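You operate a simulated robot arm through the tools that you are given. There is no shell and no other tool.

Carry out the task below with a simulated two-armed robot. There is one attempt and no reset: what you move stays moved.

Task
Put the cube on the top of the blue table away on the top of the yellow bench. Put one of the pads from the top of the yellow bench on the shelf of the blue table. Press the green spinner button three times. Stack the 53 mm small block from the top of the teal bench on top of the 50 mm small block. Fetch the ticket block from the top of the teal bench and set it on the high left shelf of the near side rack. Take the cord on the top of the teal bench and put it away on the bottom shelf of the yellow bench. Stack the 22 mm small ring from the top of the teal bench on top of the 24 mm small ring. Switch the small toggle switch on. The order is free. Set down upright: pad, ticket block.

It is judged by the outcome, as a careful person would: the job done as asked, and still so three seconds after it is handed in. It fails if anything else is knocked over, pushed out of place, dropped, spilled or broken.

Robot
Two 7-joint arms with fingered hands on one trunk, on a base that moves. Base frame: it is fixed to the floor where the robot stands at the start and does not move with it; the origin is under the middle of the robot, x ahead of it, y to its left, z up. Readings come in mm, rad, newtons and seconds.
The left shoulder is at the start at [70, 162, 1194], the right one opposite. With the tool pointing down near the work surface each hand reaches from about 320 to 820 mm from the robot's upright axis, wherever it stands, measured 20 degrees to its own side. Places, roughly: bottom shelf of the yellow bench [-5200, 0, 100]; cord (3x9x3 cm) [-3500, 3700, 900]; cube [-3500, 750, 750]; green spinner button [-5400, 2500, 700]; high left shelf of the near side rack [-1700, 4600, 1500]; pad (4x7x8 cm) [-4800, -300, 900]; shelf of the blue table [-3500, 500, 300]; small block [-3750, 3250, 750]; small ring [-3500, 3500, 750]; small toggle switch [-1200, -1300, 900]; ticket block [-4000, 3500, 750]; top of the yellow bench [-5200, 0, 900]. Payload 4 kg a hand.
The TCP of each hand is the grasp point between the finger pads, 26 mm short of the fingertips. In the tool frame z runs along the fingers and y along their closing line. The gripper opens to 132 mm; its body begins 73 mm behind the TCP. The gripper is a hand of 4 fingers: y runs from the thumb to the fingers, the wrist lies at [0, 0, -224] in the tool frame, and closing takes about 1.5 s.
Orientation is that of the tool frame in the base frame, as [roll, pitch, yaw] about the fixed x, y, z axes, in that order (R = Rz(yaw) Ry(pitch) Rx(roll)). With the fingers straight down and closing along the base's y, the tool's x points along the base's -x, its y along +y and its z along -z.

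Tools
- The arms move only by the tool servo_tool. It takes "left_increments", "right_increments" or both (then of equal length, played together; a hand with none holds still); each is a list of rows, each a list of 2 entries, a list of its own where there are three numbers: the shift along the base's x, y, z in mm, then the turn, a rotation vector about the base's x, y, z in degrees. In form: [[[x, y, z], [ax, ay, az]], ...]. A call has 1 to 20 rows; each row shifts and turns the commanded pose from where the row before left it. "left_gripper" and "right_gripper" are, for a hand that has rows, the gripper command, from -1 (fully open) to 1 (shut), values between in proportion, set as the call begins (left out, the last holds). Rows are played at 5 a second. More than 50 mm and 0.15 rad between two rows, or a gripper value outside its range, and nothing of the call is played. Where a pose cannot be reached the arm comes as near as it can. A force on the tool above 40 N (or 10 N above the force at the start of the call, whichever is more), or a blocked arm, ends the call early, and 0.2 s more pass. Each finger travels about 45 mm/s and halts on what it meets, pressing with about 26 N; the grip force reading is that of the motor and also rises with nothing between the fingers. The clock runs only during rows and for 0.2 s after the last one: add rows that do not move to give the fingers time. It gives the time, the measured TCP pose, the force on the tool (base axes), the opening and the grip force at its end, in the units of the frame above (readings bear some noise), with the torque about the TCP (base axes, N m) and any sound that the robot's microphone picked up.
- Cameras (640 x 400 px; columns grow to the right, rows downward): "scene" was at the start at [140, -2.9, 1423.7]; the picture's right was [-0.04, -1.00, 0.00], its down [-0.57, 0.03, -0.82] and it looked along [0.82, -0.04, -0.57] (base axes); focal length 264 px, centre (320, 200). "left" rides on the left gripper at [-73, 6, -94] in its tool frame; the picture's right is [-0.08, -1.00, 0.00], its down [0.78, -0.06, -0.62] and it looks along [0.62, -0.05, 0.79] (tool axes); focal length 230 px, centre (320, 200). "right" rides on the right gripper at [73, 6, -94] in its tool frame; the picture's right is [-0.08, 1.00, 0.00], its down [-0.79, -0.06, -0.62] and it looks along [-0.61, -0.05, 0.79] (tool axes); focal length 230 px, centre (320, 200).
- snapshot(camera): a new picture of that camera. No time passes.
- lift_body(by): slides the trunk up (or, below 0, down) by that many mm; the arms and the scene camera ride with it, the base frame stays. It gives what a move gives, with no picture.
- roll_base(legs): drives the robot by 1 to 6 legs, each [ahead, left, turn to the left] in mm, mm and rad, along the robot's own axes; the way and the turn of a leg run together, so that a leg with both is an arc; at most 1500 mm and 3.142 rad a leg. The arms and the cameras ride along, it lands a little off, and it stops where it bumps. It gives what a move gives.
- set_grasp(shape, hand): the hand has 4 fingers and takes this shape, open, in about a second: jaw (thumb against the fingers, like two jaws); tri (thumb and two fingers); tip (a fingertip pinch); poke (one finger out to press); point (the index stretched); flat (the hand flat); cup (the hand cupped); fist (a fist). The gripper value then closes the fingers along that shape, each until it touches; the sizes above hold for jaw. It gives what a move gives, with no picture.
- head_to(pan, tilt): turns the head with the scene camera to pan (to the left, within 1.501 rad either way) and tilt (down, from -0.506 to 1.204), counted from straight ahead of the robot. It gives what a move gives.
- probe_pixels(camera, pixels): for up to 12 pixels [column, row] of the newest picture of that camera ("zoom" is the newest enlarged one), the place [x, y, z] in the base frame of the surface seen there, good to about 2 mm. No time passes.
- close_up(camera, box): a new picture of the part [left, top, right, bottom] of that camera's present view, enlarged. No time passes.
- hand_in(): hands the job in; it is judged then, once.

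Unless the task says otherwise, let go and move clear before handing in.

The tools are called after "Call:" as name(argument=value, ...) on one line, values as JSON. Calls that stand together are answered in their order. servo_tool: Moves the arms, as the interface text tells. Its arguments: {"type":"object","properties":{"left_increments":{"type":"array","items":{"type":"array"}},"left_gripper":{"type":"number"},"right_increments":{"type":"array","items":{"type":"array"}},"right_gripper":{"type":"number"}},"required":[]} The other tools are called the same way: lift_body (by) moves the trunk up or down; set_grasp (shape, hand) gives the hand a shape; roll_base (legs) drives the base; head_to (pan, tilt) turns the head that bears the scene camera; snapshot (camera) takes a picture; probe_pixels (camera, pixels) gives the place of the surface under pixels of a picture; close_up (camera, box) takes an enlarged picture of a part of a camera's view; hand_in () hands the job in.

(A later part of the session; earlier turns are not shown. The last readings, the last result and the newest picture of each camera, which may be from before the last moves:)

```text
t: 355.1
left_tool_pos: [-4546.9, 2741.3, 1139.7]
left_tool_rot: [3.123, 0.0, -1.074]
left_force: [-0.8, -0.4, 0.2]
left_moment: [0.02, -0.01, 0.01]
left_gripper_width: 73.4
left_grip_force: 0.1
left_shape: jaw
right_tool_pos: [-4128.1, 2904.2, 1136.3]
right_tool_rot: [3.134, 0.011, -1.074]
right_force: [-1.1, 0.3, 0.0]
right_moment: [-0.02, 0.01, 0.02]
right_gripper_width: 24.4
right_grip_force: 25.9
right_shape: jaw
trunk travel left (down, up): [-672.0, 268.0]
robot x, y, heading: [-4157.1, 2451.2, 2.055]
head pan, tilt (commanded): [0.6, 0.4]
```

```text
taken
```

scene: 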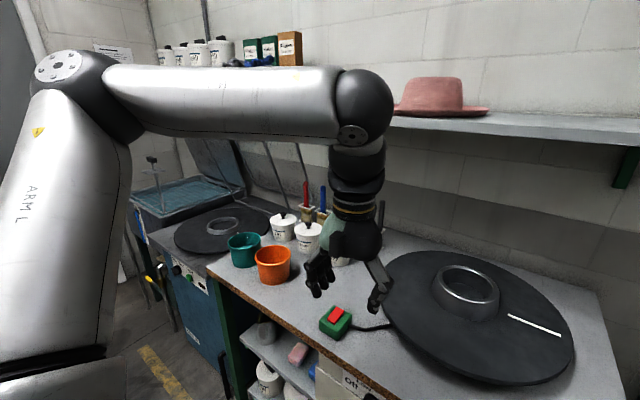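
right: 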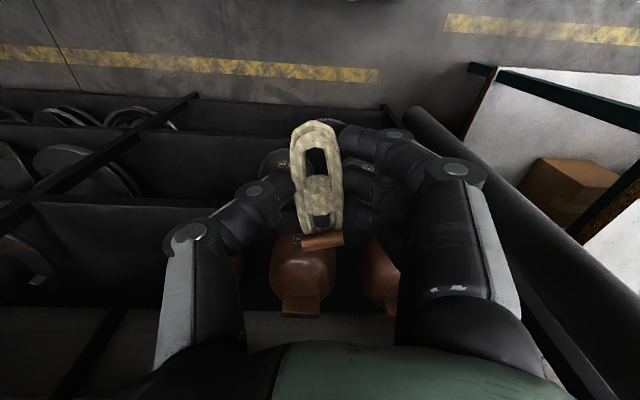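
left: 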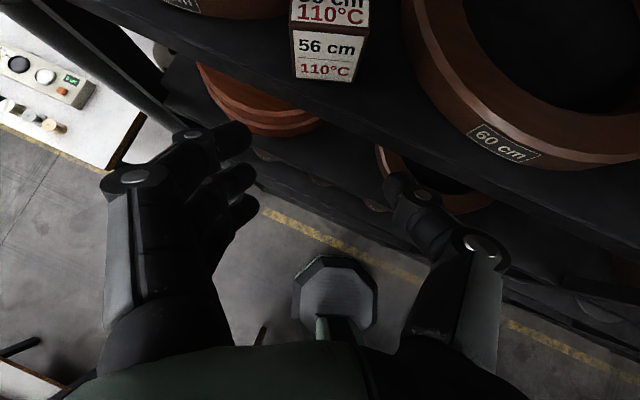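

Call:
roll_base(legs=[[-60, 700, -0.045]])

Call:
head_to(pan=0.4, tilt=0.5)

Call:
snapshot(camera="scene")

```text
t: 359.0
left_tool_pos: [-5148.3, 2384.5, 1138.6]
left_tool_rot: [3.123, -0.001, -1.116]
left_force: [0.4, 0.3, -0.5]
left_moment: [0.02, -0.01, -0.02]
left_gripper_width: 73.3
left_grip_force: 0.1
left_shape: jaw
right_tool_pos: [-4722.2, 2531.6, 1136.9]
right_tool_rot: [3.134, 0.013, -1.118]
right_force: [0.0, -0.5, -0.2]
right_moment: [0.0, 0.0, -0.03]
right_gripper_width: 24.4
right_grip_force: 26.2
right_shape: jaw
trunk travel left (down, up): [-672.0, 268.0]
robot x, y, heading: [-4776.3, 2082.3, 2.01]
head pan, tilt (commanded): [0.6, 0.4]
```

```text
t: 359.7
left_tool_pos: [-5149.0, 2384.1, 1139.1]
left_tool_rot: [3.122, -0.001, -1.116]
left_force: [0.7, 0.3, -0.2]
left_moment: [0.0, 0.01, 0.06]
left_gripper_width: 73.2
left_grip_force: 0.1
left_shape: jaw
right_tool_pos: [-4723.2, 2530.9, 1135.5]
right_tool_rot: [3.133, 0.011, -1.119]
right_force: [-0.7, -0.3, -0.9]
right_moment: [0.02, -0.02, 0.02]
right_gripper_width: 24.7
right_grip_force: 26.3
right_shape: jaw
trunk travel left (down, up): [-672.0, 268.0]
robot x, y, heading: [-4778.0, 2077.6, 2.013]
head pan, tilt (commanded): [0.4, 0.499]
```

```text
taken
```

scene: 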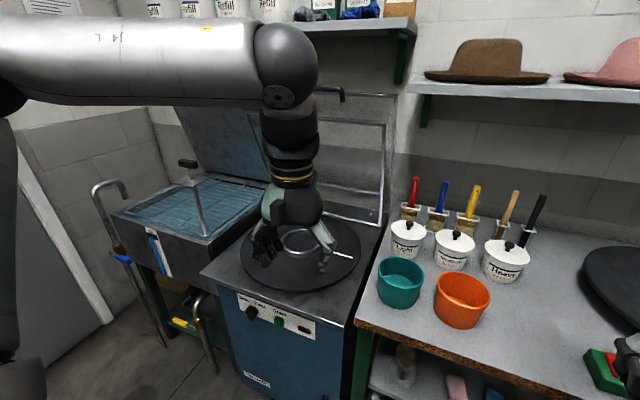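

Call:
close_up(camera="scene", box=[225, 280, 325, 345])

Call:
probe_pixels(camera="zoom", pixels=[[345, 248], [340, 245], [300, 240], [400, 270], [170, 190], [500, 310], [380, 310], [200, 120], [560, 280], [345, 230], [330, 265], [362, 262]])

```text
6.15 times, centred on (275, 312) of scene
```

zoom: 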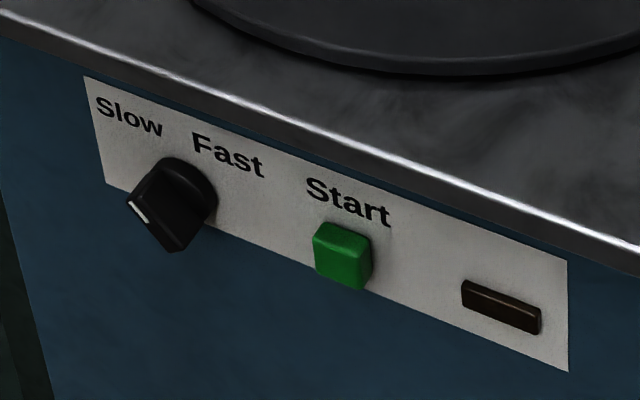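

```text
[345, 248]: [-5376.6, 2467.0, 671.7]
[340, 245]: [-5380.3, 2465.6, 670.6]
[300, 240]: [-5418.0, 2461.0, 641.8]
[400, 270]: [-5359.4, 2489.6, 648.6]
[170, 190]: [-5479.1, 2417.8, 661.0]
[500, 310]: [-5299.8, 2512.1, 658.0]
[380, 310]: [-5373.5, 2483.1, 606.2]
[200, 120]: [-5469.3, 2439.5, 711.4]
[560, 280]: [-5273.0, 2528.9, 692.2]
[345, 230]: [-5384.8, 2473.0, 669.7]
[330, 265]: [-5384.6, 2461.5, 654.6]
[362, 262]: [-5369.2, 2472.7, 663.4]
```

The green "Start" button is at ≈[-5381,2464,663], on a vertical face, protruding ~13 mm. I'll press it with the left hand horizontal and closed. Reposition and lower the trunk.

Call:
roll_base(legs=[[-96, 189, 0]])

Call:
lift_body(by=-300)

Call:
servo_tool(left_increments=[[[0, 0, 0], [7.2, 3.4, 0]], [[0, 0, 0], [7.2, 3.4, 0]], [[0, 0, 0], [7.2, 3.4, 0]], [[0, 0, 0], [7.2, 3.4, 0]]], left_gripper=1)

```text
t: 361.4
left_tool_pos: [-5280.4, 2220.1, 1139.3]
left_tool_rot: [3.12, 0.001, -1.116]
left_force: [-0.3, -0.3, 0.5]
left_moment: [-0.02, 0.02, 0.0]
left_gripper_width: 73.3
left_grip_force: 0.1
left_shape: jaw
right_tool_pos: [-4853.1, 2365.5, 1136.0]
right_tool_rot: [3.13, 0.011, -1.12]
right_force: [-0.2, 0.8, -0.4]
right_moment: [-0.01, 0.0, -0.03]
right_gripper_width: 24.6
right_grip_force: 26.0
right_shape: jaw
trunk travel left (down, up): [-672.0, 268.0]
robot x, y, heading: [-4904.6, 1914.2, 2.004]
head pan, tilt (commanded): [0.4, 0.499]
```

```text
t: 364.4
left_tool_pos: [-5280.9, 2218.5, 839.6]
left_tool_rot: [3.123, 0.002, -1.118]
left_force: [-1.4, -0.4, -0.2]
left_moment: [0.01, 0.02, 0.02]
left_gripper_width: 73.2
left_grip_force: 0.1
left_shape: jaw
right_tool_pos: [-4854.5, 2362.3, 836.4]
right_tool_rot: [3.132, 0.011, -1.118]
right_force: [0.1, -0.5, -0.1]
right_moment: [0.03, 0.01, -0.02]
right_gripper_width: 24.3
right_grip_force: 25.8
right_shape: jaw
trunk travel left (down, up): [-372.0, 568.0]
robot x, y, heading: [-4904.1, 1916.2, 2.011]
head pan, tilt (commanded): [0.4, 0.499]
```

```text
t: 365.4
left_tool_pos: [-5280.6, 2218.7, 840.5]
left_tool_rot: [3.131, 0.558, -1.116]
left_force: [0.6, 0.2, -0.1]
left_moment: [-0.02, 0.01, -0.01]
left_gripper_width: 0.0
left_grip_force: 0.0
left_shape: jaw
right_tool_pos: [-4856.5, 2363.5, 836.9]
right_tool_rot: [3.133, 0.012, -1.12]
right_force: [-1.0, 0.3, -0.5]
right_moment: [-0.01, -0.03, 0.02]
right_gripper_width: 24.5
right_grip_force: 25.7
right_shape: jaw
trunk travel left (down, up): [-372.0, 568.0]
robot x, y, heading: [-4903.5, 1913.5, 2.016]
head pan, tilt (commanded): [0.4, 0.499]
```

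Call:
servo_tool(left_increments=[[[-8.2, 21.2, -22.2], [6.57, 3.07, -0.2]], [[-8.2, 21.2, -22.2], [6.57, 3.07, -0.2]], [[-8.2, 21.2, -22.2], [6.57, 3.07, -0.2]], [[-8.2, 21.2, -22.2], [6.57, 3.07, -0.2]], [[-8.2, 21.2, -22.2], [6.57, 3.07, -0.2]], [[-8.2, 21.2, -22.2], [6.57, 3.07, -0.2]], [[-8.2, 21.2, -22.2], [6.57, 3.07, -0.2]], [[-8.2, 21.2, -22.2], [6.57, 3.07, -0.2]], [[0, 0, 0], [0, 0, 0]]])

Call:
snapshot(camera="left")

Call:
snapshot(camera="scene")

```text
t: 367.4
left_tool_pos: [-5340.6, 2407.2, 680.4]
left_tool_rot: [-1.571, 1.569, 0.434]
left_force: [-0.1, 0.3, -0.5]
left_moment: [-0.01, 0.02, 0.01]
left_gripper_width: 0.0
left_grip_force: 25.4
left_shape: jaw
left hand out of reach, approached as far as the arm can: row 1, 2, 3
right_tool_pos: [-4855.2, 2363.7, 836.7]
right_tool_rot: [3.134, 0.013, -1.119]
right_force: [-0.2, 0.6, 0.7]
right_moment: [-0.03, 0.02, -0.02]
right_gripper_width: 24.2
right_grip_force: 25.8
right_shape: jaw
trunk travel left (down, up): [-372.0, 568.0]
robot x, y, heading: [-4909.0, 1915.0, 2.01]
head pan, tilt (commanded): [0.4, 0.499]
```

```text
taken
```

left: 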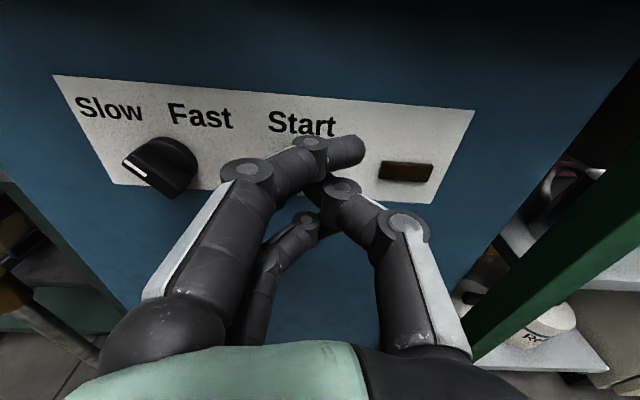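

```text
taken
```

scene: 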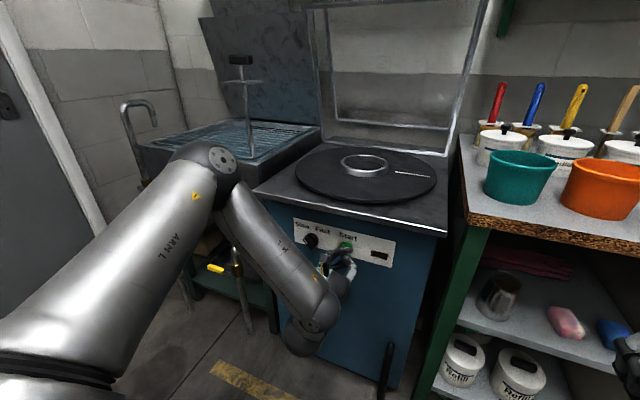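

Call:
close_up(camera="scene", box=[285, 205, 405, 285])

Call:
probe_pixels(camera="zoom", pixels=[[320, 210], [330, 215], [340, 240], [300, 300], [350, 290], [320, 330], [260, 285], [290, 250], [370, 260], [330, 200]])

Call:
probe_pixels(camera="left", pixels=[[355, 150], [340, 140], [345, 160], [320, 150], [300, 225], [330, 195], [310, 145], [345, 185]])

```text
5.00 times, centred on (345, 245) of scene
```

zoom: 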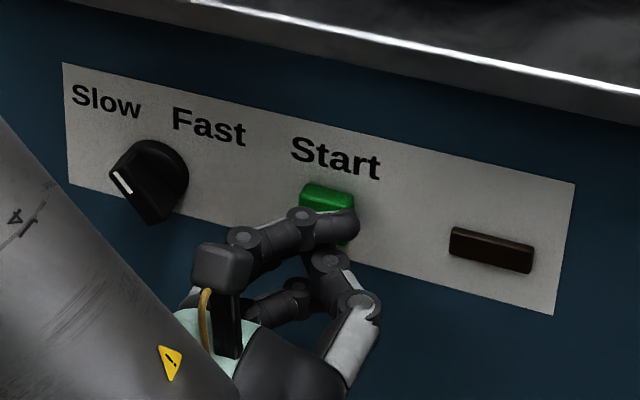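

```text
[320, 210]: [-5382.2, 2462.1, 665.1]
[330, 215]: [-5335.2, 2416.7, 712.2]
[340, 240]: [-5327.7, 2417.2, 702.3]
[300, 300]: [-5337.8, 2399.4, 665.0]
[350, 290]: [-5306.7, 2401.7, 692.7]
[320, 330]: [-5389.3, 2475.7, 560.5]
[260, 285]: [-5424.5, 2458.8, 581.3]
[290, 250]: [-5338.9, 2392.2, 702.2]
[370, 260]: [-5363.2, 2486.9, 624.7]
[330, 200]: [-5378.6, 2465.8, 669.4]
```

```text
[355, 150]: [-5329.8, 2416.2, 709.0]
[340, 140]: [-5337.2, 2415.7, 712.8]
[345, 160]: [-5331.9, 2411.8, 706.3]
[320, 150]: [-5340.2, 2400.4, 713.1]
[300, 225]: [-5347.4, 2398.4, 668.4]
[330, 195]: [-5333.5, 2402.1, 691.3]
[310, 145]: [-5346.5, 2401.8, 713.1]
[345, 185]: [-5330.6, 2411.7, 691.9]
```

The hand points squarely at the panel; the middle fingertip is ~46 mm from the button and 16 mm high. Lower 16 mm and advance 28 mm, then check.

Call:
servo_tool(left_increments=[[[-2.7, -1.2, -8], [0, 0, 0]], [[0, 0, -8], [0, 0, 0]], [[-5.8, 12.7, 0], [0, 0, 0]], [[-5.8, 12.7, 0], [0, 0, 0]], [[0, 0, 0], [0, 0, 0]]])

Call:
close_up(camera="scene", box=[285, 205, 405, 285])

Call:
snapshot(camera="left")

```text
t: 368.6
left_tool_pos: [-5356.4, 2433.2, 665.8]
left_tool_rot: [-1.814, 1.567, 0.19]
left_force: [0.3, -0.3, 0.2]
left_moment: [0.01, -0.01, -0.01]
left_gripper_width: 0.0
left_grip_force: 25.9
left_shape: jaw
right_tool_pos: [-4854.0, 2363.6, 836.5]
right_tool_rot: [3.131, 0.013, -1.118]
right_force: [0.2, 0.6, 0.0]
right_moment: [-0.02, -0.01, 0.01]
right_gripper_width: 24.6
right_grip_force: 25.6
right_shape: jaw
trunk travel left (down, up): [-372.0, 568.0]
robot x, y, heading: [-4904.0, 1912.8, 2.009]
head pan, tilt (commanded): [0.4, 0.499]
```

```text
5.00 times, centred on (345, 245) of scene
```

zoom: 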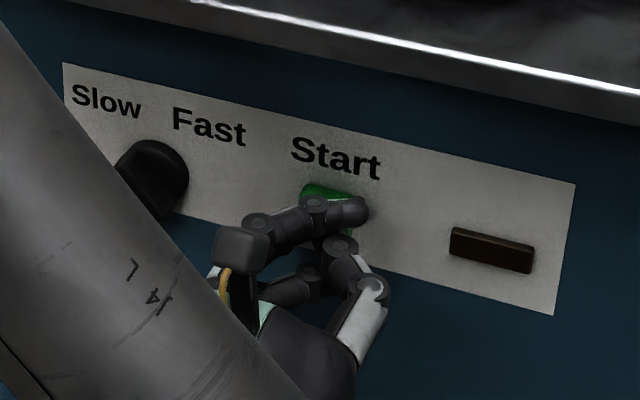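

```text
taken
```

left: 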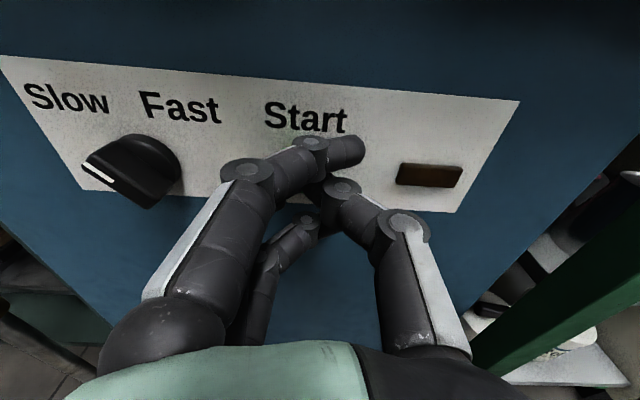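

Call:
servo_tool(left_increments=[[[-2.1, 4.6, -1], [0, 0, 0]], [[-2.1, 4.6, 0], [0, 0, 0]], [[-2.1, 4.6, 0], [0, 0, 0]], [[-1.2, 2.7, 0], [0, 0, 0]]])

Call:
close_up(camera="scene", box=[285, 205, 405, 285])

```text
t: 369.6
left_tool_pos: [-5355.0, 2431.8, 666.6]
left_tool_rot: [-1.864, 1.569, 0.142]
left_force: [-0.3, -0.4, 0.0]
left_moment: [-0.03, 0.04, 0.0]
left_gripper_width: 0.0
left_grip_force: 26.2
left_shape: jaw
left hand out of reach, approached as far as the arm can: row 1, 2, 3, 4
right_tool_pos: [-4855.7, 2363.9, 835.5]
right_tool_rot: [3.13, 0.011, -1.118]
right_force: [-1.0, 0.2, 0.5]
right_moment: [0.0, -0.02, -0.02]
right_gripper_width: 24.6
right_grip_force: 26.1
right_shape: jaw
trunk travel left (down, up): [-372.0, 568.0]
robot x, y, heading: [-4908.6, 1914.7, 2.011]
head pan, tilt (commanded): [0.4, 0.499]
```

```text
5.00 times, centred on (345, 245) of scene
```

zoom: 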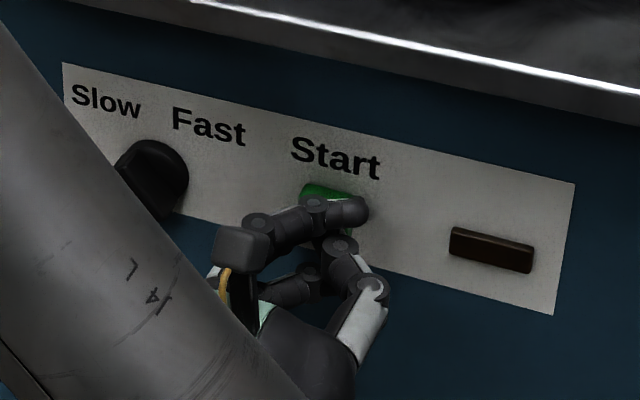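

The forward limit was reached just short of contact. Retract a little, lower the trunk 200 mm so the wrist works at shoulder height, and raise the hand back to the button.

Call:
servo_tool(left_increments=[[[8, -18, 0], [0, 0, 0]], [[8, -18, 0], [0, 0, 0]]])

Call:
lift_body(by=-200)

Call:
servo_tool(left_increments=[[[0, 0, 30], [0, 0, 0]], [[0, 0, 30], [0, 0, 0]], [[0, 0, 30], [0, 0, 0]], [[0, 0, 30], [0, 0, 0]], [[0, 0, 30], [0, 0, 0]], [[0, 0, 30], [0, 0, 0]], [[0, 0, 18], [0, 0, 0]], [[0, 0, 0], [0, 0, 0]]])

Call:
snapshot(camera="left")

Call:
snapshot(camera="scene")

```text
t: 370.2
left_tool_pos: [-5339.5, 2396.2, 663.8]
left_tool_rot: [-2.099, 1.568, -0.094]
left_force: [0.5, 0.8, 0.3]
left_moment: [0.02, -0.02, 0.01]
left_gripper_width: 0.1
left_grip_force: 26.6
left_shape: jaw
right_tool_pos: [-4854.5, 2364.2, 836.6]
right_tool_rot: [3.133, 0.012, -1.121]
right_force: [0.2, -0.3, 0.9]
right_moment: [-0.01, 0.0, -0.02]
right_gripper_width: 24.4
right_grip_force: 26.5
right_shape: jaw
trunk travel left (down, up): [-372.0, 568.0]
robot x, y, heading: [-4908.3, 1913.3, 2.011]
head pan, tilt (commanded): [0.4, 0.499]
```

```text
t: 372.3
left_tool_pos: [-5340.3, 2396.3, 463.7]
left_tool_rot: [-2.083, 1.567, -0.077]
left_force: [-0.4, 0.4, 0.0]
left_moment: [0.02, 0.01, -0.02]
left_gripper_width: 0.0
left_grip_force: 26.0
left_shape: jaw
right_tool_pos: [-4854.1, 2363.0, 635.9]
right_tool_rot: [3.134, 0.012, -1.117]
right_force: [0.7, 0.2, 0.1]
right_moment: [0.01, 0.0, -0.01]
right_gripper_width: 24.5
right_grip_force: 26.2
right_shape: jaw
trunk travel left (down, up): [-172.0, 768.0]
robot x, y, heading: [-4907.0, 1911.7, 2.006]
head pan, tilt (commanded): [0.4, 0.499]
```

```text
t: 374.1
left_tool_pos: [-5341.3, 2396.3, 662.6]
left_tool_rot: [-2.399, 1.566, -0.394]
left_force: [0.8, 0.7, -0.6]
left_moment: [-0.04, -0.01, -0.02]
left_gripper_width: 0.0
left_grip_force: 25.4
left_shape: jaw
right_tool_pos: [-4855.1, 2363.8, 635.3]
right_tool_rot: [3.132, 0.01, -1.119]
right_force: [-0.1, 0.1, 0.5]
right_moment: [-0.04, -0.04, 0.02]
right_gripper_width: 24.5
right_grip_force: 26.3
right_shape: jaw
trunk travel left (down, up): [-172.0, 768.0]
robot x, y, heading: [-4908.9, 1912.8, 2.011]
head pan, tilt (commanded): [0.4, 0.499]
```

```text
taken
```

left: 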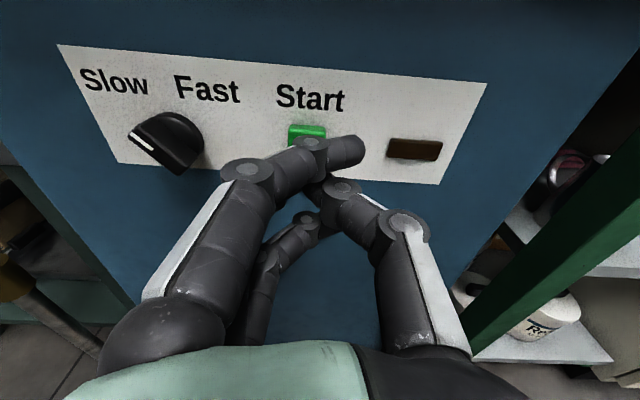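

```text
taken
```

scene: 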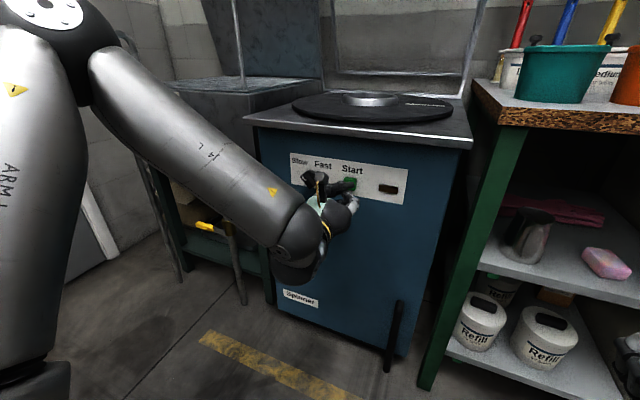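

Call:
probe_pixels(camera="left", pixels=[[300, 129], [322, 131], [292, 138], [307, 124], [326, 138], [360, 150], [340, 130], [270, 130]])

Call:
close_up(camera="scene", box=[270, 130, 420, 230])

```text
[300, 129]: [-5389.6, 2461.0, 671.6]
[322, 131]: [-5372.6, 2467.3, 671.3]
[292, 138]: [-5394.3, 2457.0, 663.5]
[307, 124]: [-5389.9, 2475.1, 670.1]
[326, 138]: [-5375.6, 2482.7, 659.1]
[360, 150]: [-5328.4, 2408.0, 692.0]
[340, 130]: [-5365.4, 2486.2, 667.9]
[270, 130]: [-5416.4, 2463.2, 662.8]
```

```text
4.00 times, centred on (345, 180) of scene
```

zoom: 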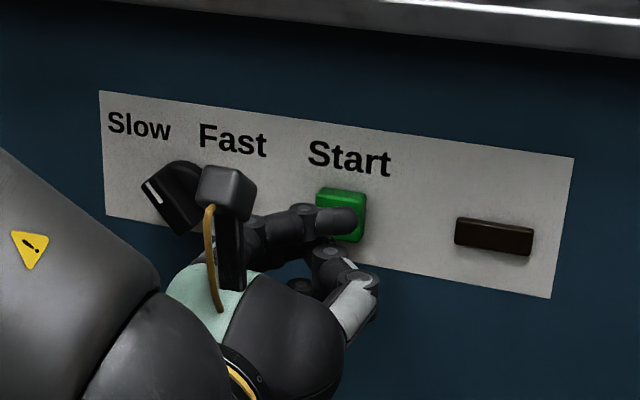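

Call:
servo_tool(left_increments=[[[-4.15, 9.1, -1], [0, 0, 0]], [[-4.15, 9.1, -1], [0, 0, 0]], [[-4.15, 9.1, -1], [0, 0, 0]], [[-4.15, 9.1, 0], [0, 0, 0]], [[-2, 4.5, 0], [0, 0, 0]], [[0, 0, 0], [0, 0, 0]]])

Call:
close_up(camera="scene", box=[270, 130, 420, 230])

```text
t: 375.5
left_tool_pos: [-5357.3, 2438.9, 658.7]
left_tool_rot: [-2.172, 1.567, -0.169]
left_force: [-0.4, -0.4, -0.5]
left_moment: [0.01, 0.0, 0.04]
left_gripper_width: 0.0
left_grip_force: 26.1
left_shape: jaw
right_tool_pos: [-4854.3, 2363.4, 636.2]
right_tool_rot: [3.134, 0.011, -1.118]
right_force: [0.7, 0.6, -0.4]
right_moment: [-0.01, -0.01, -0.06]
right_gripper_width: 24.5
right_grip_force: 25.4
right_shape: jaw
trunk travel left (down, up): [-172.0, 768.0]
robot x, y, heading: [-4906.4, 1911.8, 2.013]
head pan, tilt (commanded): [0.4, 0.499]
```

```text
4.00 times, centred on (345, 180) of scene
```

zoom: 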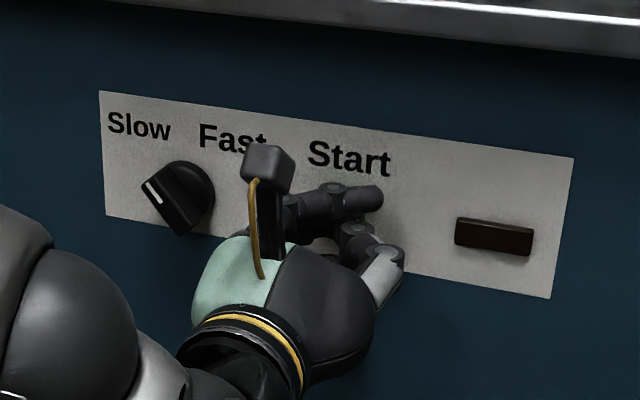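

Call:
servo_tool(left_increments=[[[-3.7, 1.0, 0], [0, 0, 0]], [[-1.25, 2.7, 0], [0, 0, 0]], [[-1.25, 2.7, 0], [0, 0, 0]], [[-1.25, 2.7, 0], [0, 0, 0]]])

Call:
close_up(camera="scene", box=[270, 130, 420, 230])

```text
t: 376.5
left_tool_pos: [-5366.3, 2445.0, 660.3]
left_tool_rot: [-2.324, 1.567, -0.318]
left_force: [4.0, -14.0, -2.7]
left_moment: [-0.06, -0.05, 0.23]
left_gripper_width: 0.2
left_grip_force: 26.4
left_shape: jaw
right_tool_pos: [-4854.9, 2362.1, 636.8]
right_tool_rot: [3.131, 0.012, -1.12]
right_force: [0.9, 0.8, 0.2]
right_moment: [0.02, 0.01, 0.0]
right_gripper_width: 24.1
right_grip_force: 26.4
right_shape: jaw
trunk travel left (down, up): [-172.0, 768.0]
robot x, y, heading: [-4908.7, 1910.6, 2.014]
head pan, tilt (commanded): [0.4, 0.499]
heard: click
```

```text
4.00 times, centred on (345, 180) of scene
```

zoom: 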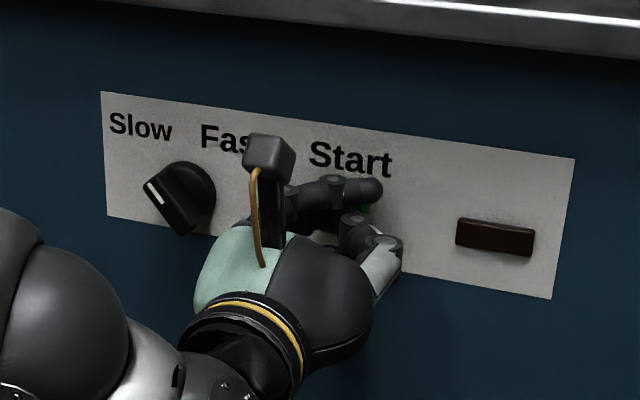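

Heard a click: press one. Retract to release.

Call:
servo_tool(left_increments=[[[3.1, -6.8, 0], [0, 0, 0]], [[3.1, -6.8, 0], [0, 0, 0]], [[0, 0, 0], [0, 0, 0]]])

Call:
close_up(camera="scene", box=[270, 130, 420, 230])

```text
t: 377.3
left_tool_pos: [-5361.1, 2433.6, 660.6]
left_tool_rot: [-2.096, 1.568, -0.091]
left_force: [0.8, -0.3, -0.1]
left_moment: [-0.01, -0.02, -0.01]
left_gripper_width: 0.0
left_grip_force: 26.3
left_shape: jaw
right_tool_pos: [-4855.6, 2364.7, 636.9]
right_tool_rot: [3.133, 0.011, -1.119]
right_force: [-0.2, -0.2, 0.7]
right_moment: [0.03, 0.0, 0.0]
right_gripper_width: 24.3
right_grip_force: 25.8
right_shape: jaw
trunk travel left (down, up): [-172.0, 768.0]
robot x, y, heading: [-4905.1, 1911.0, 2.014]
head pan, tilt (commanded): [0.4, 0.499]
```

```text
4.00 times, centred on (345, 180) of scene
```

zoom: 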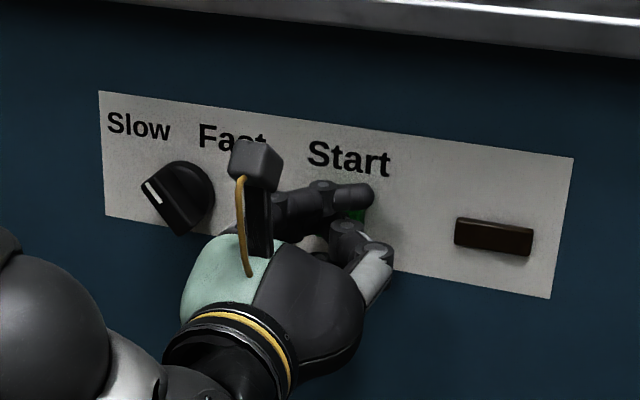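

Call:
servo_tool(left_increments=[[[-1.5, 3.2, 0], [0, 0, 0]], [[-1.5, 3.2, 0], [0, 0, 0]], [[-1.3, 2.8, 0], [0, 0, 0]], [[-1.3, 2.8, 0], [0, 0, 0]]])

```text
t: 378.3
left_tool_pos: [-5366.3, 2443.2, 661.0]
left_tool_rot: [-1.769, 1.568, 0.238]
left_force: [2.8, -11.7, 1.8]
left_moment: [0.07, 0.06, 0.23]
left_gripper_width: 0.0
left_grip_force: 26.5
left_shape: jaw
right_tool_pos: [-4854.8, 2363.0, 638.0]
right_tool_rot: [3.131, 0.012, -1.119]
right_force: [-0.8, 0.2, 0.1]
right_moment: [-0.01, -0.02, -0.01]
right_gripper_width: 24.6
right_grip_force: 25.9
right_shape: jaw
trunk travel left (down, up): [-172.0, 768.0]
robot x, y, heading: [-4905.8, 1913.6, 2.012]
head pan, tilt (commanded): [0.4, 0.499]
heard: click
```

Second click heard. Release again.

Call:
servo_tool(left_increments=[[[3.1, -6.8, 0], [0, 0, 0]], [[3.1, -6.8, 0], [0, 0, 0]], [[0, 0, 0], [0, 0, 0]]])

Call:
close_up(camera="scene", box=[270, 130, 420, 230])

```text
t: 379.1
left_tool_pos: [-5359.3, 2432.2, 658.1]
left_tool_rot: [-2.108, 1.567, -0.102]
left_force: [-0.5, -0.2, 0.1]
left_moment: [0.01, 0.0, 0.02]
left_gripper_width: 0.3
left_grip_force: 26.1
left_shape: jaw
right_tool_pos: [-4854.3, 2364.3, 636.0]
right_tool_rot: [3.133, 0.01, -1.121]
right_force: [0.6, -0.2, -0.4]
right_moment: [0.01, -0.01, -0.01]
right_gripper_width: 24.3
right_grip_force: 26.3
right_shape: jaw
trunk travel left (down, up): [-172.0, 768.0]
robot x, y, heading: [-4903.4, 1914.5, 2.01]
head pan, tilt (commanded): [0.4, 0.499]
```

```text
4.00 times, centred on (345, 180) of scene
```

zoom: 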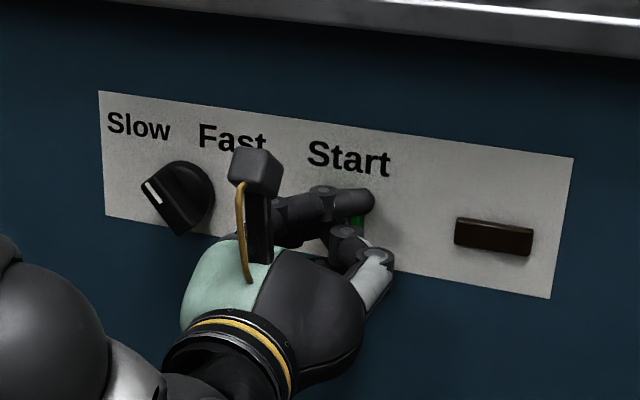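

Released (force zero). Third press.

Call:
servo_tool(left_increments=[[[-1.8, 3.3, 1], [0, 0, 0]], [[-1.6, 3.2, 0], [0, 0, 0]], [[-1.4, 2.9, 0], [0, 0, 0]], [[-1.4, 2.9, 0], [0, 0, 0]]])

```text
t: 380.1
left_tool_pos: [-5365.7, 2443.2, 660.5]
left_tool_rot: [-2.178, 1.567, -0.172]
left_force: [2.0, -4.8, -1.8]
left_moment: [-0.04, -0.01, 0.1]
left_gripper_width: 0.0
left_grip_force: 25.9
left_shape: jaw
right_tool_pos: [-4854.1, 2362.3, 636.6]
right_tool_rot: [3.133, 0.014, -1.119]
right_force: [0.4, -0.1, 0.6]
right_moment: [0.0, -0.02, -0.01]
right_gripper_width: 24.5
right_grip_force: 26.0
right_shape: jaw
trunk travel left (down, up): [-172.0, 768.0]
robot x, y, heading: [-4906.0, 1916.6, 2.016]
head pan, tilt (commanded): [0.4, 0.499]
heard: click
```

Third click heard. Now retract fully from the button.

Call:
servo_tool(left_increments=[[[4.1, -9.1, 0], [0, 0, 0]], [[8.3, -18.2, 0], [0, 0, 0]], [[12, -27, 0], [0, 0, 0]], [[0, 0, 0], [0, 0, 0]]])

Call:
close_up(camera="scene", box=[270, 130, 420, 230])

Call:
snapshot(camera="scene")

```text
t: 381.1
left_tool_pos: [-5342.3, 2388.5, 661.3]
left_tool_rot: [-2.029, 1.568, -0.024]
left_force: [1.1, 1.3, 0.2]
left_moment: [0.02, 0.01, -0.01]
left_gripper_width: 0.2
left_grip_force: 26.5
left_shape: jaw
right_tool_pos: [-4854.3, 2364.5, 635.7]
right_tool_rot: [3.132, 0.011, -1.119]
right_force: [-0.2, 0.0, -0.6]
right_moment: [0.02, 0.01, 0.02]
right_gripper_width: 24.7
right_grip_force: 26.0
right_shape: jaw
trunk travel left (down, up): [-172.0, 768.0]
robot x, y, heading: [-4910.8, 1916.0, 2.015]
head pan, tilt (commanded): [0.4, 0.499]
```

```text
4.00 times, centred on (345, 180) of scene
```

zoom: 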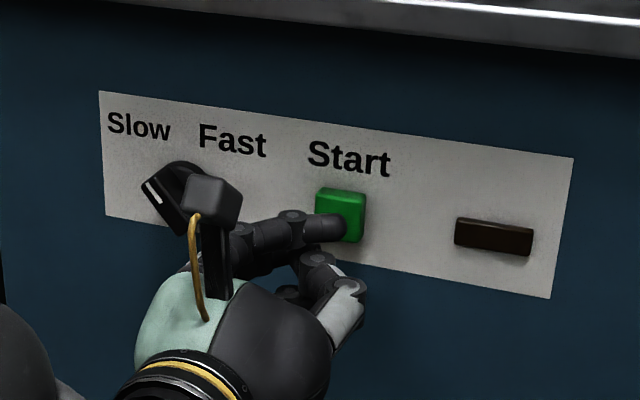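

```text
taken
```

scene: 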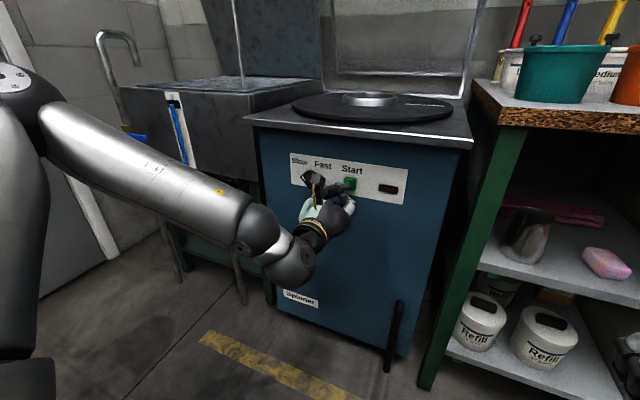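

Button intact, pressed three times. Fold the left hand back to its vertical stowed pose.

Call:
servo_tool(left_increments=[[[7, -15, 0], [-6.8, -3.2, 0]], [[7, -15, 0], [-6.8, -3.2, 0]], [[7, -15, 0], [-6.8, -3.2, 0]], [[7, -15, 0], [-6.8, -3.2, 0]], [[7, -15, 0], [-6.8, -3.2, 0]], [[7, -15, 0], [-6.8, -3.2, 0]], [[7, -15, 0], [-6.8, -3.2, 0]], [[7, -15, 0], [-6.8, -3.2, 0]], [[0, 0, 0], [-6.8, -3.2, 0]], [[0, 0, 0], [-6.8, -3.2, 0]], [[0, 0, 0], [-6.8, -3.2, 0]], [[0, 0, 0], [-6.6, -3.1, 0]]])

```text
t: 383.7
left_tool_pos: [-5285.2, 2269.5, 660.7]
left_tool_rot: [-3.137, -0.003, -1.127]
left_force: [0.9, -0.6, 0.4]
left_moment: [-0.02, 0.0, 0.01]
left_gripper_width: 0.0
left_grip_force: 26.1
left_shape: jaw
left hand out of reach, approached as far as the arm can: row 1
right_tool_pos: [-4854.8, 2364.6, 635.7]
right_tool_rot: [3.134, 0.011, -1.118]
right_force: [-0.4, -0.6, -0.2]
right_moment: [-0.01, 0.03, -0.02]
right_gripper_width: 24.8
right_grip_force: 26.1
right_shape: jaw
trunk travel left (down, up): [-172.0, 768.0]
robot x, y, heading: [-4905.7, 1915.9, 2.01]
head pan, tilt (commanded): [0.4, 0.499]
```

Call:
lift_body(by=500)

Call:
roll_base(legs=[[-250, 0, 0], [0, 0, 1.57]])

Call:
head_to(pan=0.4, tilt=0.5)

Call:
snapshot(camera="scene")

```text
refused: 500 is not a number from -400 to 400
```

```text
t: 389.3
left_tool_pos: [-5159.7, 1317.4, 660.0]
left_tool_rot: [-3.138, -0.001, 0.434]
left_force: [-0.3, -0.5, 0.2]
left_moment: [0.0, 0.01, 0.02]
left_gripper_width: 0.0
left_grip_force: 25.9
left_shape: jaw
right_tool_pos: [-5252.6, 1749.4, 636.8]
right_tool_rot: [3.132, 0.011, 0.443]
right_force: [-0.2, 0.7, 0.2]
right_moment: [-0.05, 0.02, -0.01]
right_gripper_width: 24.2
right_grip_force: 25.7
right_shape: jaw
trunk travel left (down, up): [-172.0, 768.0]
robot x, y, heading: [-4803.0, 1693.5, -2.71]
head pan, tilt (commanded): [0.4, 0.499]
```

```text
t: 389.9
left_tool_pos: [-5161.9, 1317.4, 660.2]
left_tool_rot: [-3.137, -0.004, 0.435]
left_force: [0.5, 0.0, 0.0]
left_moment: [0.01, -0.06, -0.06]
left_gripper_width: 0.0
left_grip_force: 25.5
left_shape: jaw
right_tool_pos: [-5253.9, 1748.4, 636.0]
right_tool_rot: [3.133, 0.011, 0.443]
right_force: [-0.2, -0.6, 0.0]
right_moment: [0.0, -0.02, 0.01]
right_gripper_width: 24.4
right_grip_force: 25.7
right_shape: jaw
trunk travel left (down, up): [-172.0, 768.0]
robot x, y, heading: [-4806.1, 1692.5, -2.715]
head pan, tilt (commanded): [0.4, 0.499]
```

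```text
taken
```

scene: 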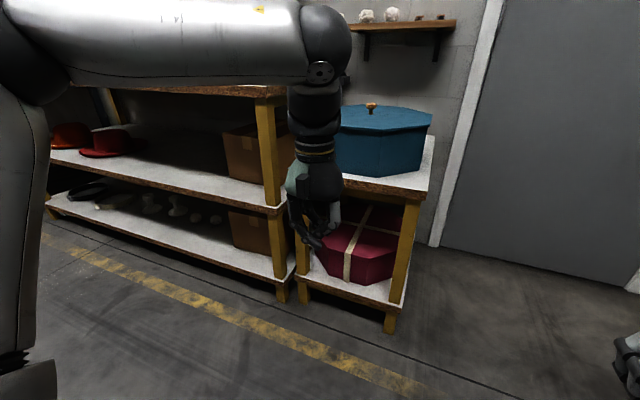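

Call:
head_to(pan=0.75, tilt=0.35)

Call:
snapshot(camera="scene")

```text
t: 390.8
left_tool_pos: [-5160.8, 1316.1, 660.0]
left_tool_rot: [-3.139, -0.003, 0.434]
left_force: [-1.1, -1.8, 0.0]
left_moment: [0.0, 0.03, -0.04]
left_gripper_width: 0.3
left_grip_force: 25.9
left_shape: jaw
right_tool_pos: [-5253.8, 1749.3, 636.3]
right_tool_rot: [3.133, 0.011, 0.443]
right_force: [0.5, -0.1, -1.0]
right_moment: [0.0, -0.01, -0.02]
right_gripper_width: 24.3
right_grip_force: 25.8
right_shape: jaw
trunk travel left (down, up): [-172.0, 768.0]
robot x, y, heading: [-4801.6, 1691.3, -2.709]
head pan, tilt (commanded): [0.75, 0.351]
```

```text
taken
```

scene: 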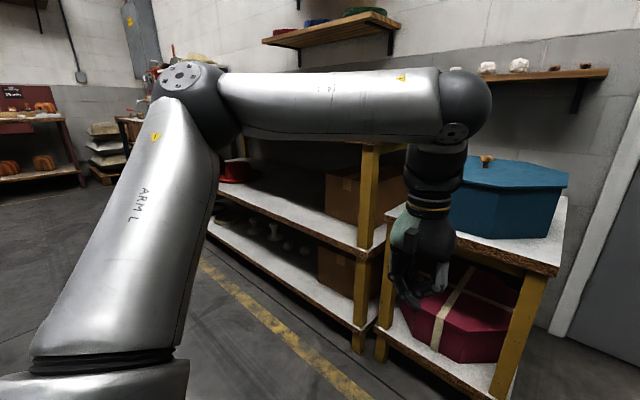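

Call:
roll_base(legs=[[130, 0, 0.01], [0, 1150, 0]])

Call:
head_to(pan=-0.1, tilt=0.5)

Call:
snapshot(camera="scene")

```text
t: 397.5
left_tool_pos: [-4764.8, 211.0, 659.8]
left_tool_rot: [-3.136, -0.001, 0.461]
left_force: [0.8, 0.4, 0.2]
left_moment: [-0.01, 0.01, 0.01]
left_gripper_width: 0.0
left_grip_force: 26.0
left_shape: jaw
right_tool_pos: [-4867.3, 639.7, 636.1]
right_tool_rot: [3.132, 0.011, 0.47]
right_force: [0.0, 0.1, 0.3]
right_moment: [0.0, 0.0, 0.0]
right_gripper_width: 24.8
right_grip_force: 26.1
right_shape: jaw
trunk travel left (down, up): [-172.0, 768.0]
robot x, y, heading: [-4413.8, 594.8, -2.688]
head pan, tilt (commanded): [0.75, 0.351]
```

```text
t: 398.7
left_tool_pos: [-4764.7, 210.5, 660.4]
left_tool_rot: [-3.136, -0.002, 0.462]
left_force: [0.8, 0.4, -0.7]
left_moment: [0.02, 0.0, -0.01]
left_gripper_width: 0.0
left_grip_force: 26.2
left_shape: jaw
right_tool_pos: [-4867.4, 640.2, 635.1]
right_tool_rot: [3.133, 0.01, 0.468]
right_force: [0.2, 0.4, -0.5]
right_moment: [-0.01, -0.01, 0.01]
right_gripper_width: 24.5
right_grip_force: 26.4
right_shape: jaw
trunk travel left (down, up): [-172.0, 768.0]
robot x, y, heading: [-4416.1, 596.0, -2.688]
head pan, tilt (commanded): [-0.099, 0.499]
```

```text
taken
```

scene: 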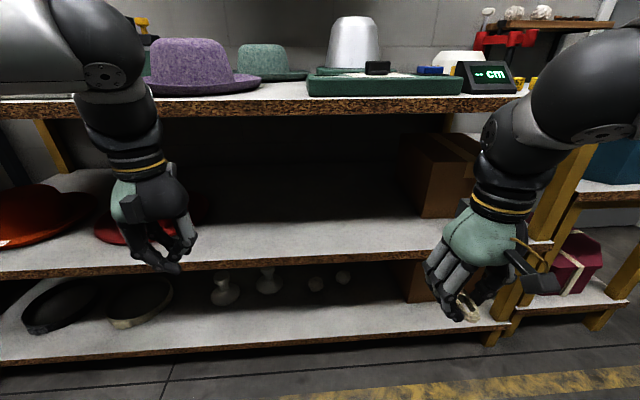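

Call:
probe_pixels(camera="scene", pixels=[[350, 310], [400, 310], [320, 330], [260, 325], [350, 345], [350, 358], [420, 300], [343, 280], [317, 285], [350, 262], [350, 250], [430, 260]])

Call:
close_up(camera="scene", box=[190, 240, 500, 380])

```text
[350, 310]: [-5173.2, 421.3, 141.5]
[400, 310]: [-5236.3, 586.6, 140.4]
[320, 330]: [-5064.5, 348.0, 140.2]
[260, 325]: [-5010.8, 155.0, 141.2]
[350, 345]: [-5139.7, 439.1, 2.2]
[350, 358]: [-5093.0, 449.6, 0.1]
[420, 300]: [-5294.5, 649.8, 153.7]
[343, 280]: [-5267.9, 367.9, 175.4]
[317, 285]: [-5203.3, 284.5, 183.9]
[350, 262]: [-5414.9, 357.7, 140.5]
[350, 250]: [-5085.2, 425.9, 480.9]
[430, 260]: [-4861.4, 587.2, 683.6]
```

```text
2.06 times, centred on (345, 310) of scene
```

zoom: 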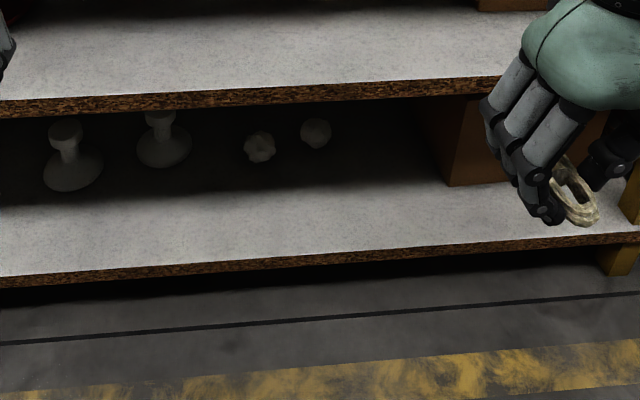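

The bottom shelf (z≈141) is free near its front around [-5130,400]. To set the cord down flat I'll turn the right hand +90° (cord lengthwise along the shelf) and tilt it ~20°. First turn and lower the trunk fully.

Call:
servo_tool(right_increments=[[[0, 0, 0], [0, 0, 8]], [[0, 0, 0], [0, 0, 8]], [[0, 0, 0], [0, 0, 8]], [[0, 0, 0], [0, 0, 8]], [[0, 0, 0], [0, 0, 8]], [[0, 0, 0], [0, 0, 8]], [[0, 0, 0], [0, 0, 8]], [[0, 0, 0], [0, 0, 8]], [[0, 0, 0], [0, 0, 8]], [[0, 0, 0], [0, 0, 8]], [[0, 0, 0], [0, 0, 8]]])

Call:
snapshot(camera="scene")

```text
t: 401.1
left_tool_pos: [-4764.2, 212.1, 660.3]
left_tool_rot: [-3.137, -0.001, 0.461]
left_force: [0.1, -0.3, -0.8]
left_moment: [0.0, -0.01, 0.02]
left_gripper_width: 0.0
left_grip_force: 26.1
left_shape: jaw
right_tool_pos: [-4868.1, 639.0, 636.5]
right_tool_rot: [3.133, 0.013, 2.006]
right_force: [0.1, 0.0, 0.7]
right_moment: [0.03, 0.02, -0.02]
right_gripper_width: 24.4
right_grip_force: 26.1
right_shape: jaw
trunk travel left (down, up): [-172.0, 768.0]
robot x, y, heading: [-4415.0, 598.9, -2.682]
head pan, tilt (commanded): [-0.099, 0.499]
```

```text
taken
```

scene: 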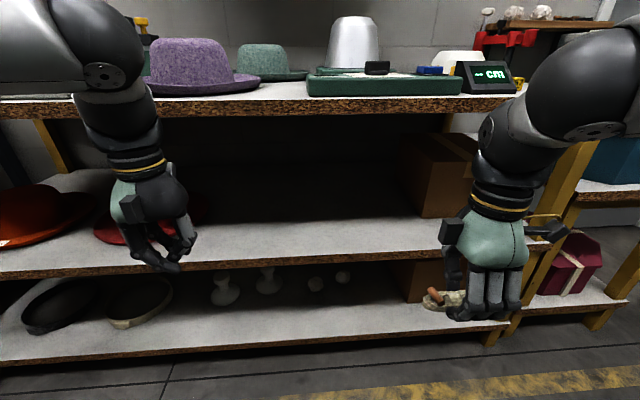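

Call:
servo_tool(left_increments=[[[20, 10, 40], [0, 0, 0]], [[20, 10, 40], [0, 0, 0]], [[20, 10, 40], [0, 0, 0]], [[0, 0, 30], [0, 0, 0]]])

Call:
lift_body(by=-170)

Call:
roll_base(legs=[[165, 45, -0.015]])

Call:
head_to(pan=-0.4, tilt=0.6)

Call:
snapshot(camera="scene")

```text
t: 402.1
left_tool_pos: [-4720.3, 241.5, 796.6]
left_tool_rot: [-3.138, -0.002, 0.46]
left_force: [0.1, 0.1, 1.2]
left_moment: [0.01, 0.03, -0.03]
left_gripper_width: 0.1
left_grip_force: 26.1
left_shape: jaw
left hand out of reach, approached as far as the arm can: row 4
right_tool_pos: [-4867.9, 639.9, 636.0]
right_tool_rot: [3.131, 0.011, 2.006]
right_force: [-0.7, 0.0, -1.4]
right_moment: [0.02, -0.01, -0.03]
right_gripper_width: 24.4
right_grip_force: 25.9
right_shape: jaw
trunk travel left (down, up): [-172.0, 768.0]
robot x, y, heading: [-4414.1, 597.8, -2.68]
head pan, tilt (commanded): [-0.099, 0.499]
```

```text
t: 404.0
left_tool_pos: [-4721.2, 240.7, 626.7]
left_tool_rot: [-3.137, -0.002, 0.461]
left_force: [-0.9, 0.3, 0.1]
left_moment: [0.02, 0.02, 0.03]
left_gripper_width: 0.0
left_grip_force: 26.0
left_shape: jaw
right_tool_pos: [-4866.6, 641.0, 465.4]
right_tool_rot: [3.132, 0.012, 2.005]
right_force: [-1.1, 0.3, -1.4]
right_moment: [-0.03, 0.01, -0.01]
right_gripper_width: 24.4
right_grip_force: 26.1
right_shape: jaw
trunk travel left (down, up): [-2.0, 938.0]
robot x, y, heading: [-4417.0, 593.3, -2.686]
head pan, tilt (commanded): [-0.099, 0.499]
```

```text
t: 405.5
left_tool_pos: [-4852.0, 130.0, 628.1]
left_tool_rot: [-3.136, -0.002, 0.452]
left_force: [0.2, -0.1, 0.1]
left_moment: [-0.05, -0.02, -0.03]
left_gripper_width: 0.2
left_grip_force: 25.9
left_shape: jaw
right_tool_pos: [-4994.5, 531.3, 465.2]
right_tool_rot: [3.133, 0.014, 1.996]
right_force: [0.7, -0.1, 0.3]
right_moment: [0.0, -0.01, -0.04]
right_gripper_width: 24.5
right_grip_force: 25.8
right_shape: jaw
trunk travel left (down, up): [-2.0, 938.0]
robot x, y, heading: [-4546.4, 487.1, -2.693]
head pan, tilt (commanded): [-0.099, 0.499]
```

```text
t: 406.3
left_tool_pos: [-4851.2, 130.2, 626.5]
left_tool_rot: [-3.136, -0.002, 0.452]
left_force: [-0.6, -0.3, 0.8]
left_moment: [-0.01, 0.02, 0.0]
left_gripper_width: 0.0
left_grip_force: 26.2
left_shape: jaw
right_tool_pos: [-4994.9, 531.1, 467.0]
right_tool_rot: [3.132, 0.011, 1.997]
right_force: [0.5, 0.2, 0.1]
right_moment: [-0.01, 0.0, 0.03]
right_gripper_width: 24.2
right_grip_force: 25.4
right_shape: jaw
trunk travel left (down, up): [-2.0, 938.0]
robot x, y, heading: [-4545.3, 481.3, -2.695]
head pan, tilt (commanded): [-0.4, 0.6]
```

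```text
taken
```

scene: 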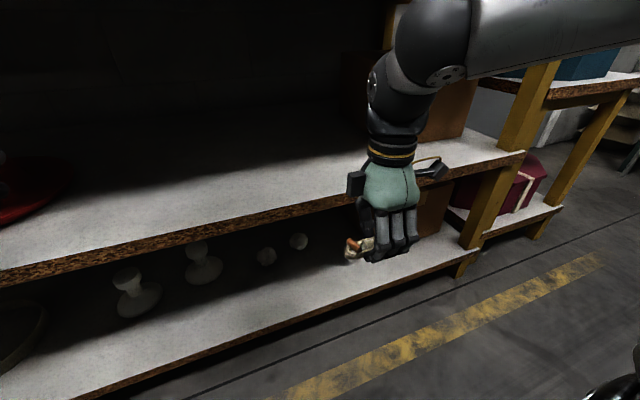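

Call:
roll_base(legs=[[-92, 0, 0]])

Call:
servo_tool(right_increments=[[[-17.5, -8.4, -30], [-1.1, 2.25, 0]], [[-17.5, -8.4, -30], [-1.1, 2.25, 0]], [[-17.5, -8.4, -30], [-1.1, 2.25, 0]], [[-17.5, -8.4, -30], [-1.1, 2.25, 0]], [[-17.5, -8.4, -30], [-1.1, 2.25, 0]], [[-17.5, -8.4, -30], [-1.1, 2.25, 0]], [[-17.5, -8.4, -30], [-1.1, 2.25, 0]], [[-17.5, -8.4, -30], [-1.1, 2.25, 0]], [[0, 0, 0], [0, 0, 0]]])

Call:
snapshot(camera="scene")

Call:
snapshot(camera="right")

```text
t: 407.4
left_tool_pos: [-4769.8, 171.9, 626.2]
left_tool_rot: [-3.136, 0.0, 0.451]
left_force: [0.4, 0.0, -0.2]
left_moment: [-0.01, -0.02, 0.01]
left_gripper_width: 0.0
left_grip_force: 25.8
left_shape: jaw
right_tool_pos: [-4911.6, 571.9, 467.2]
right_tool_rot: [3.134, 0.013, 1.996]
right_force: [0.4, 0.7, 0.2]
right_moment: [-0.01, 0.01, 0.01]
right_gripper_width: 24.3
right_grip_force: 26.3
right_shape: jaw
trunk travel left (down, up): [-2.0, 938.0]
robot x, y, heading: [-4460.6, 522.1, -2.693]
head pan, tilt (commanded): [-0.4, 0.6]
```

```text
t: 409.4
left_tool_pos: [-4768.9, 172.2, 627.8]
left_tool_rot: [-3.137, -0.003, 0.45]
left_force: [0.1, -0.1, -0.1]
left_moment: [0.05, -0.01, 0.01]
left_gripper_width: 0.1
left_grip_force: 26.7
left_shape: jaw
right_tool_pos: [-5054.3, 505.7, 226.0]
right_tool_rot: [-2.8, 0.02, 2.002]
right_force: [0.7, -0.2, -0.3]
right_moment: [0.03, 0.02, -0.05]
right_gripper_width: 24.4
right_grip_force: 26.1
right_shape: jaw
trunk travel left (down, up): [-2.0, 938.0]
robot x, y, heading: [-4460.5, 523.1, -2.692]
head pan, tilt (commanded): [-0.4, 0.6]
```

```text
taken
```

scene: 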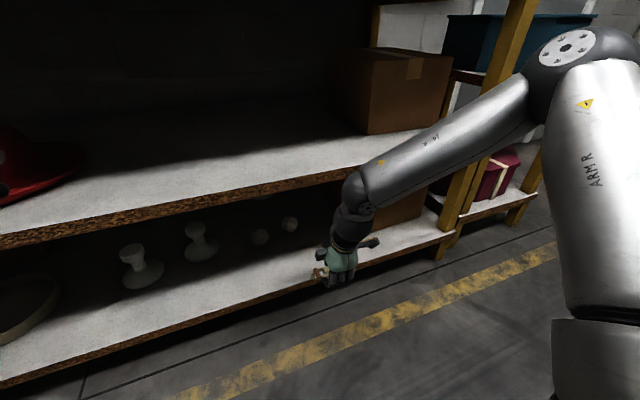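

```text
taken
```

right: 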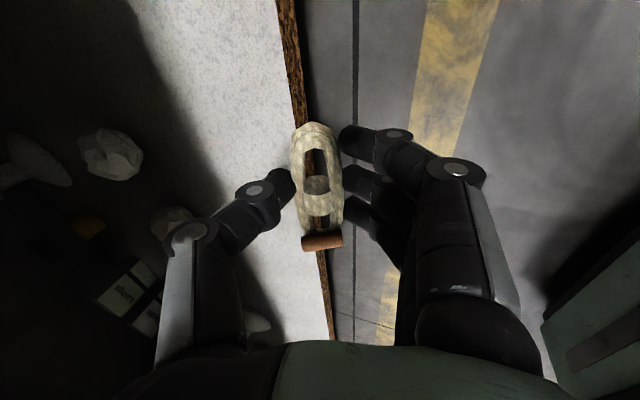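

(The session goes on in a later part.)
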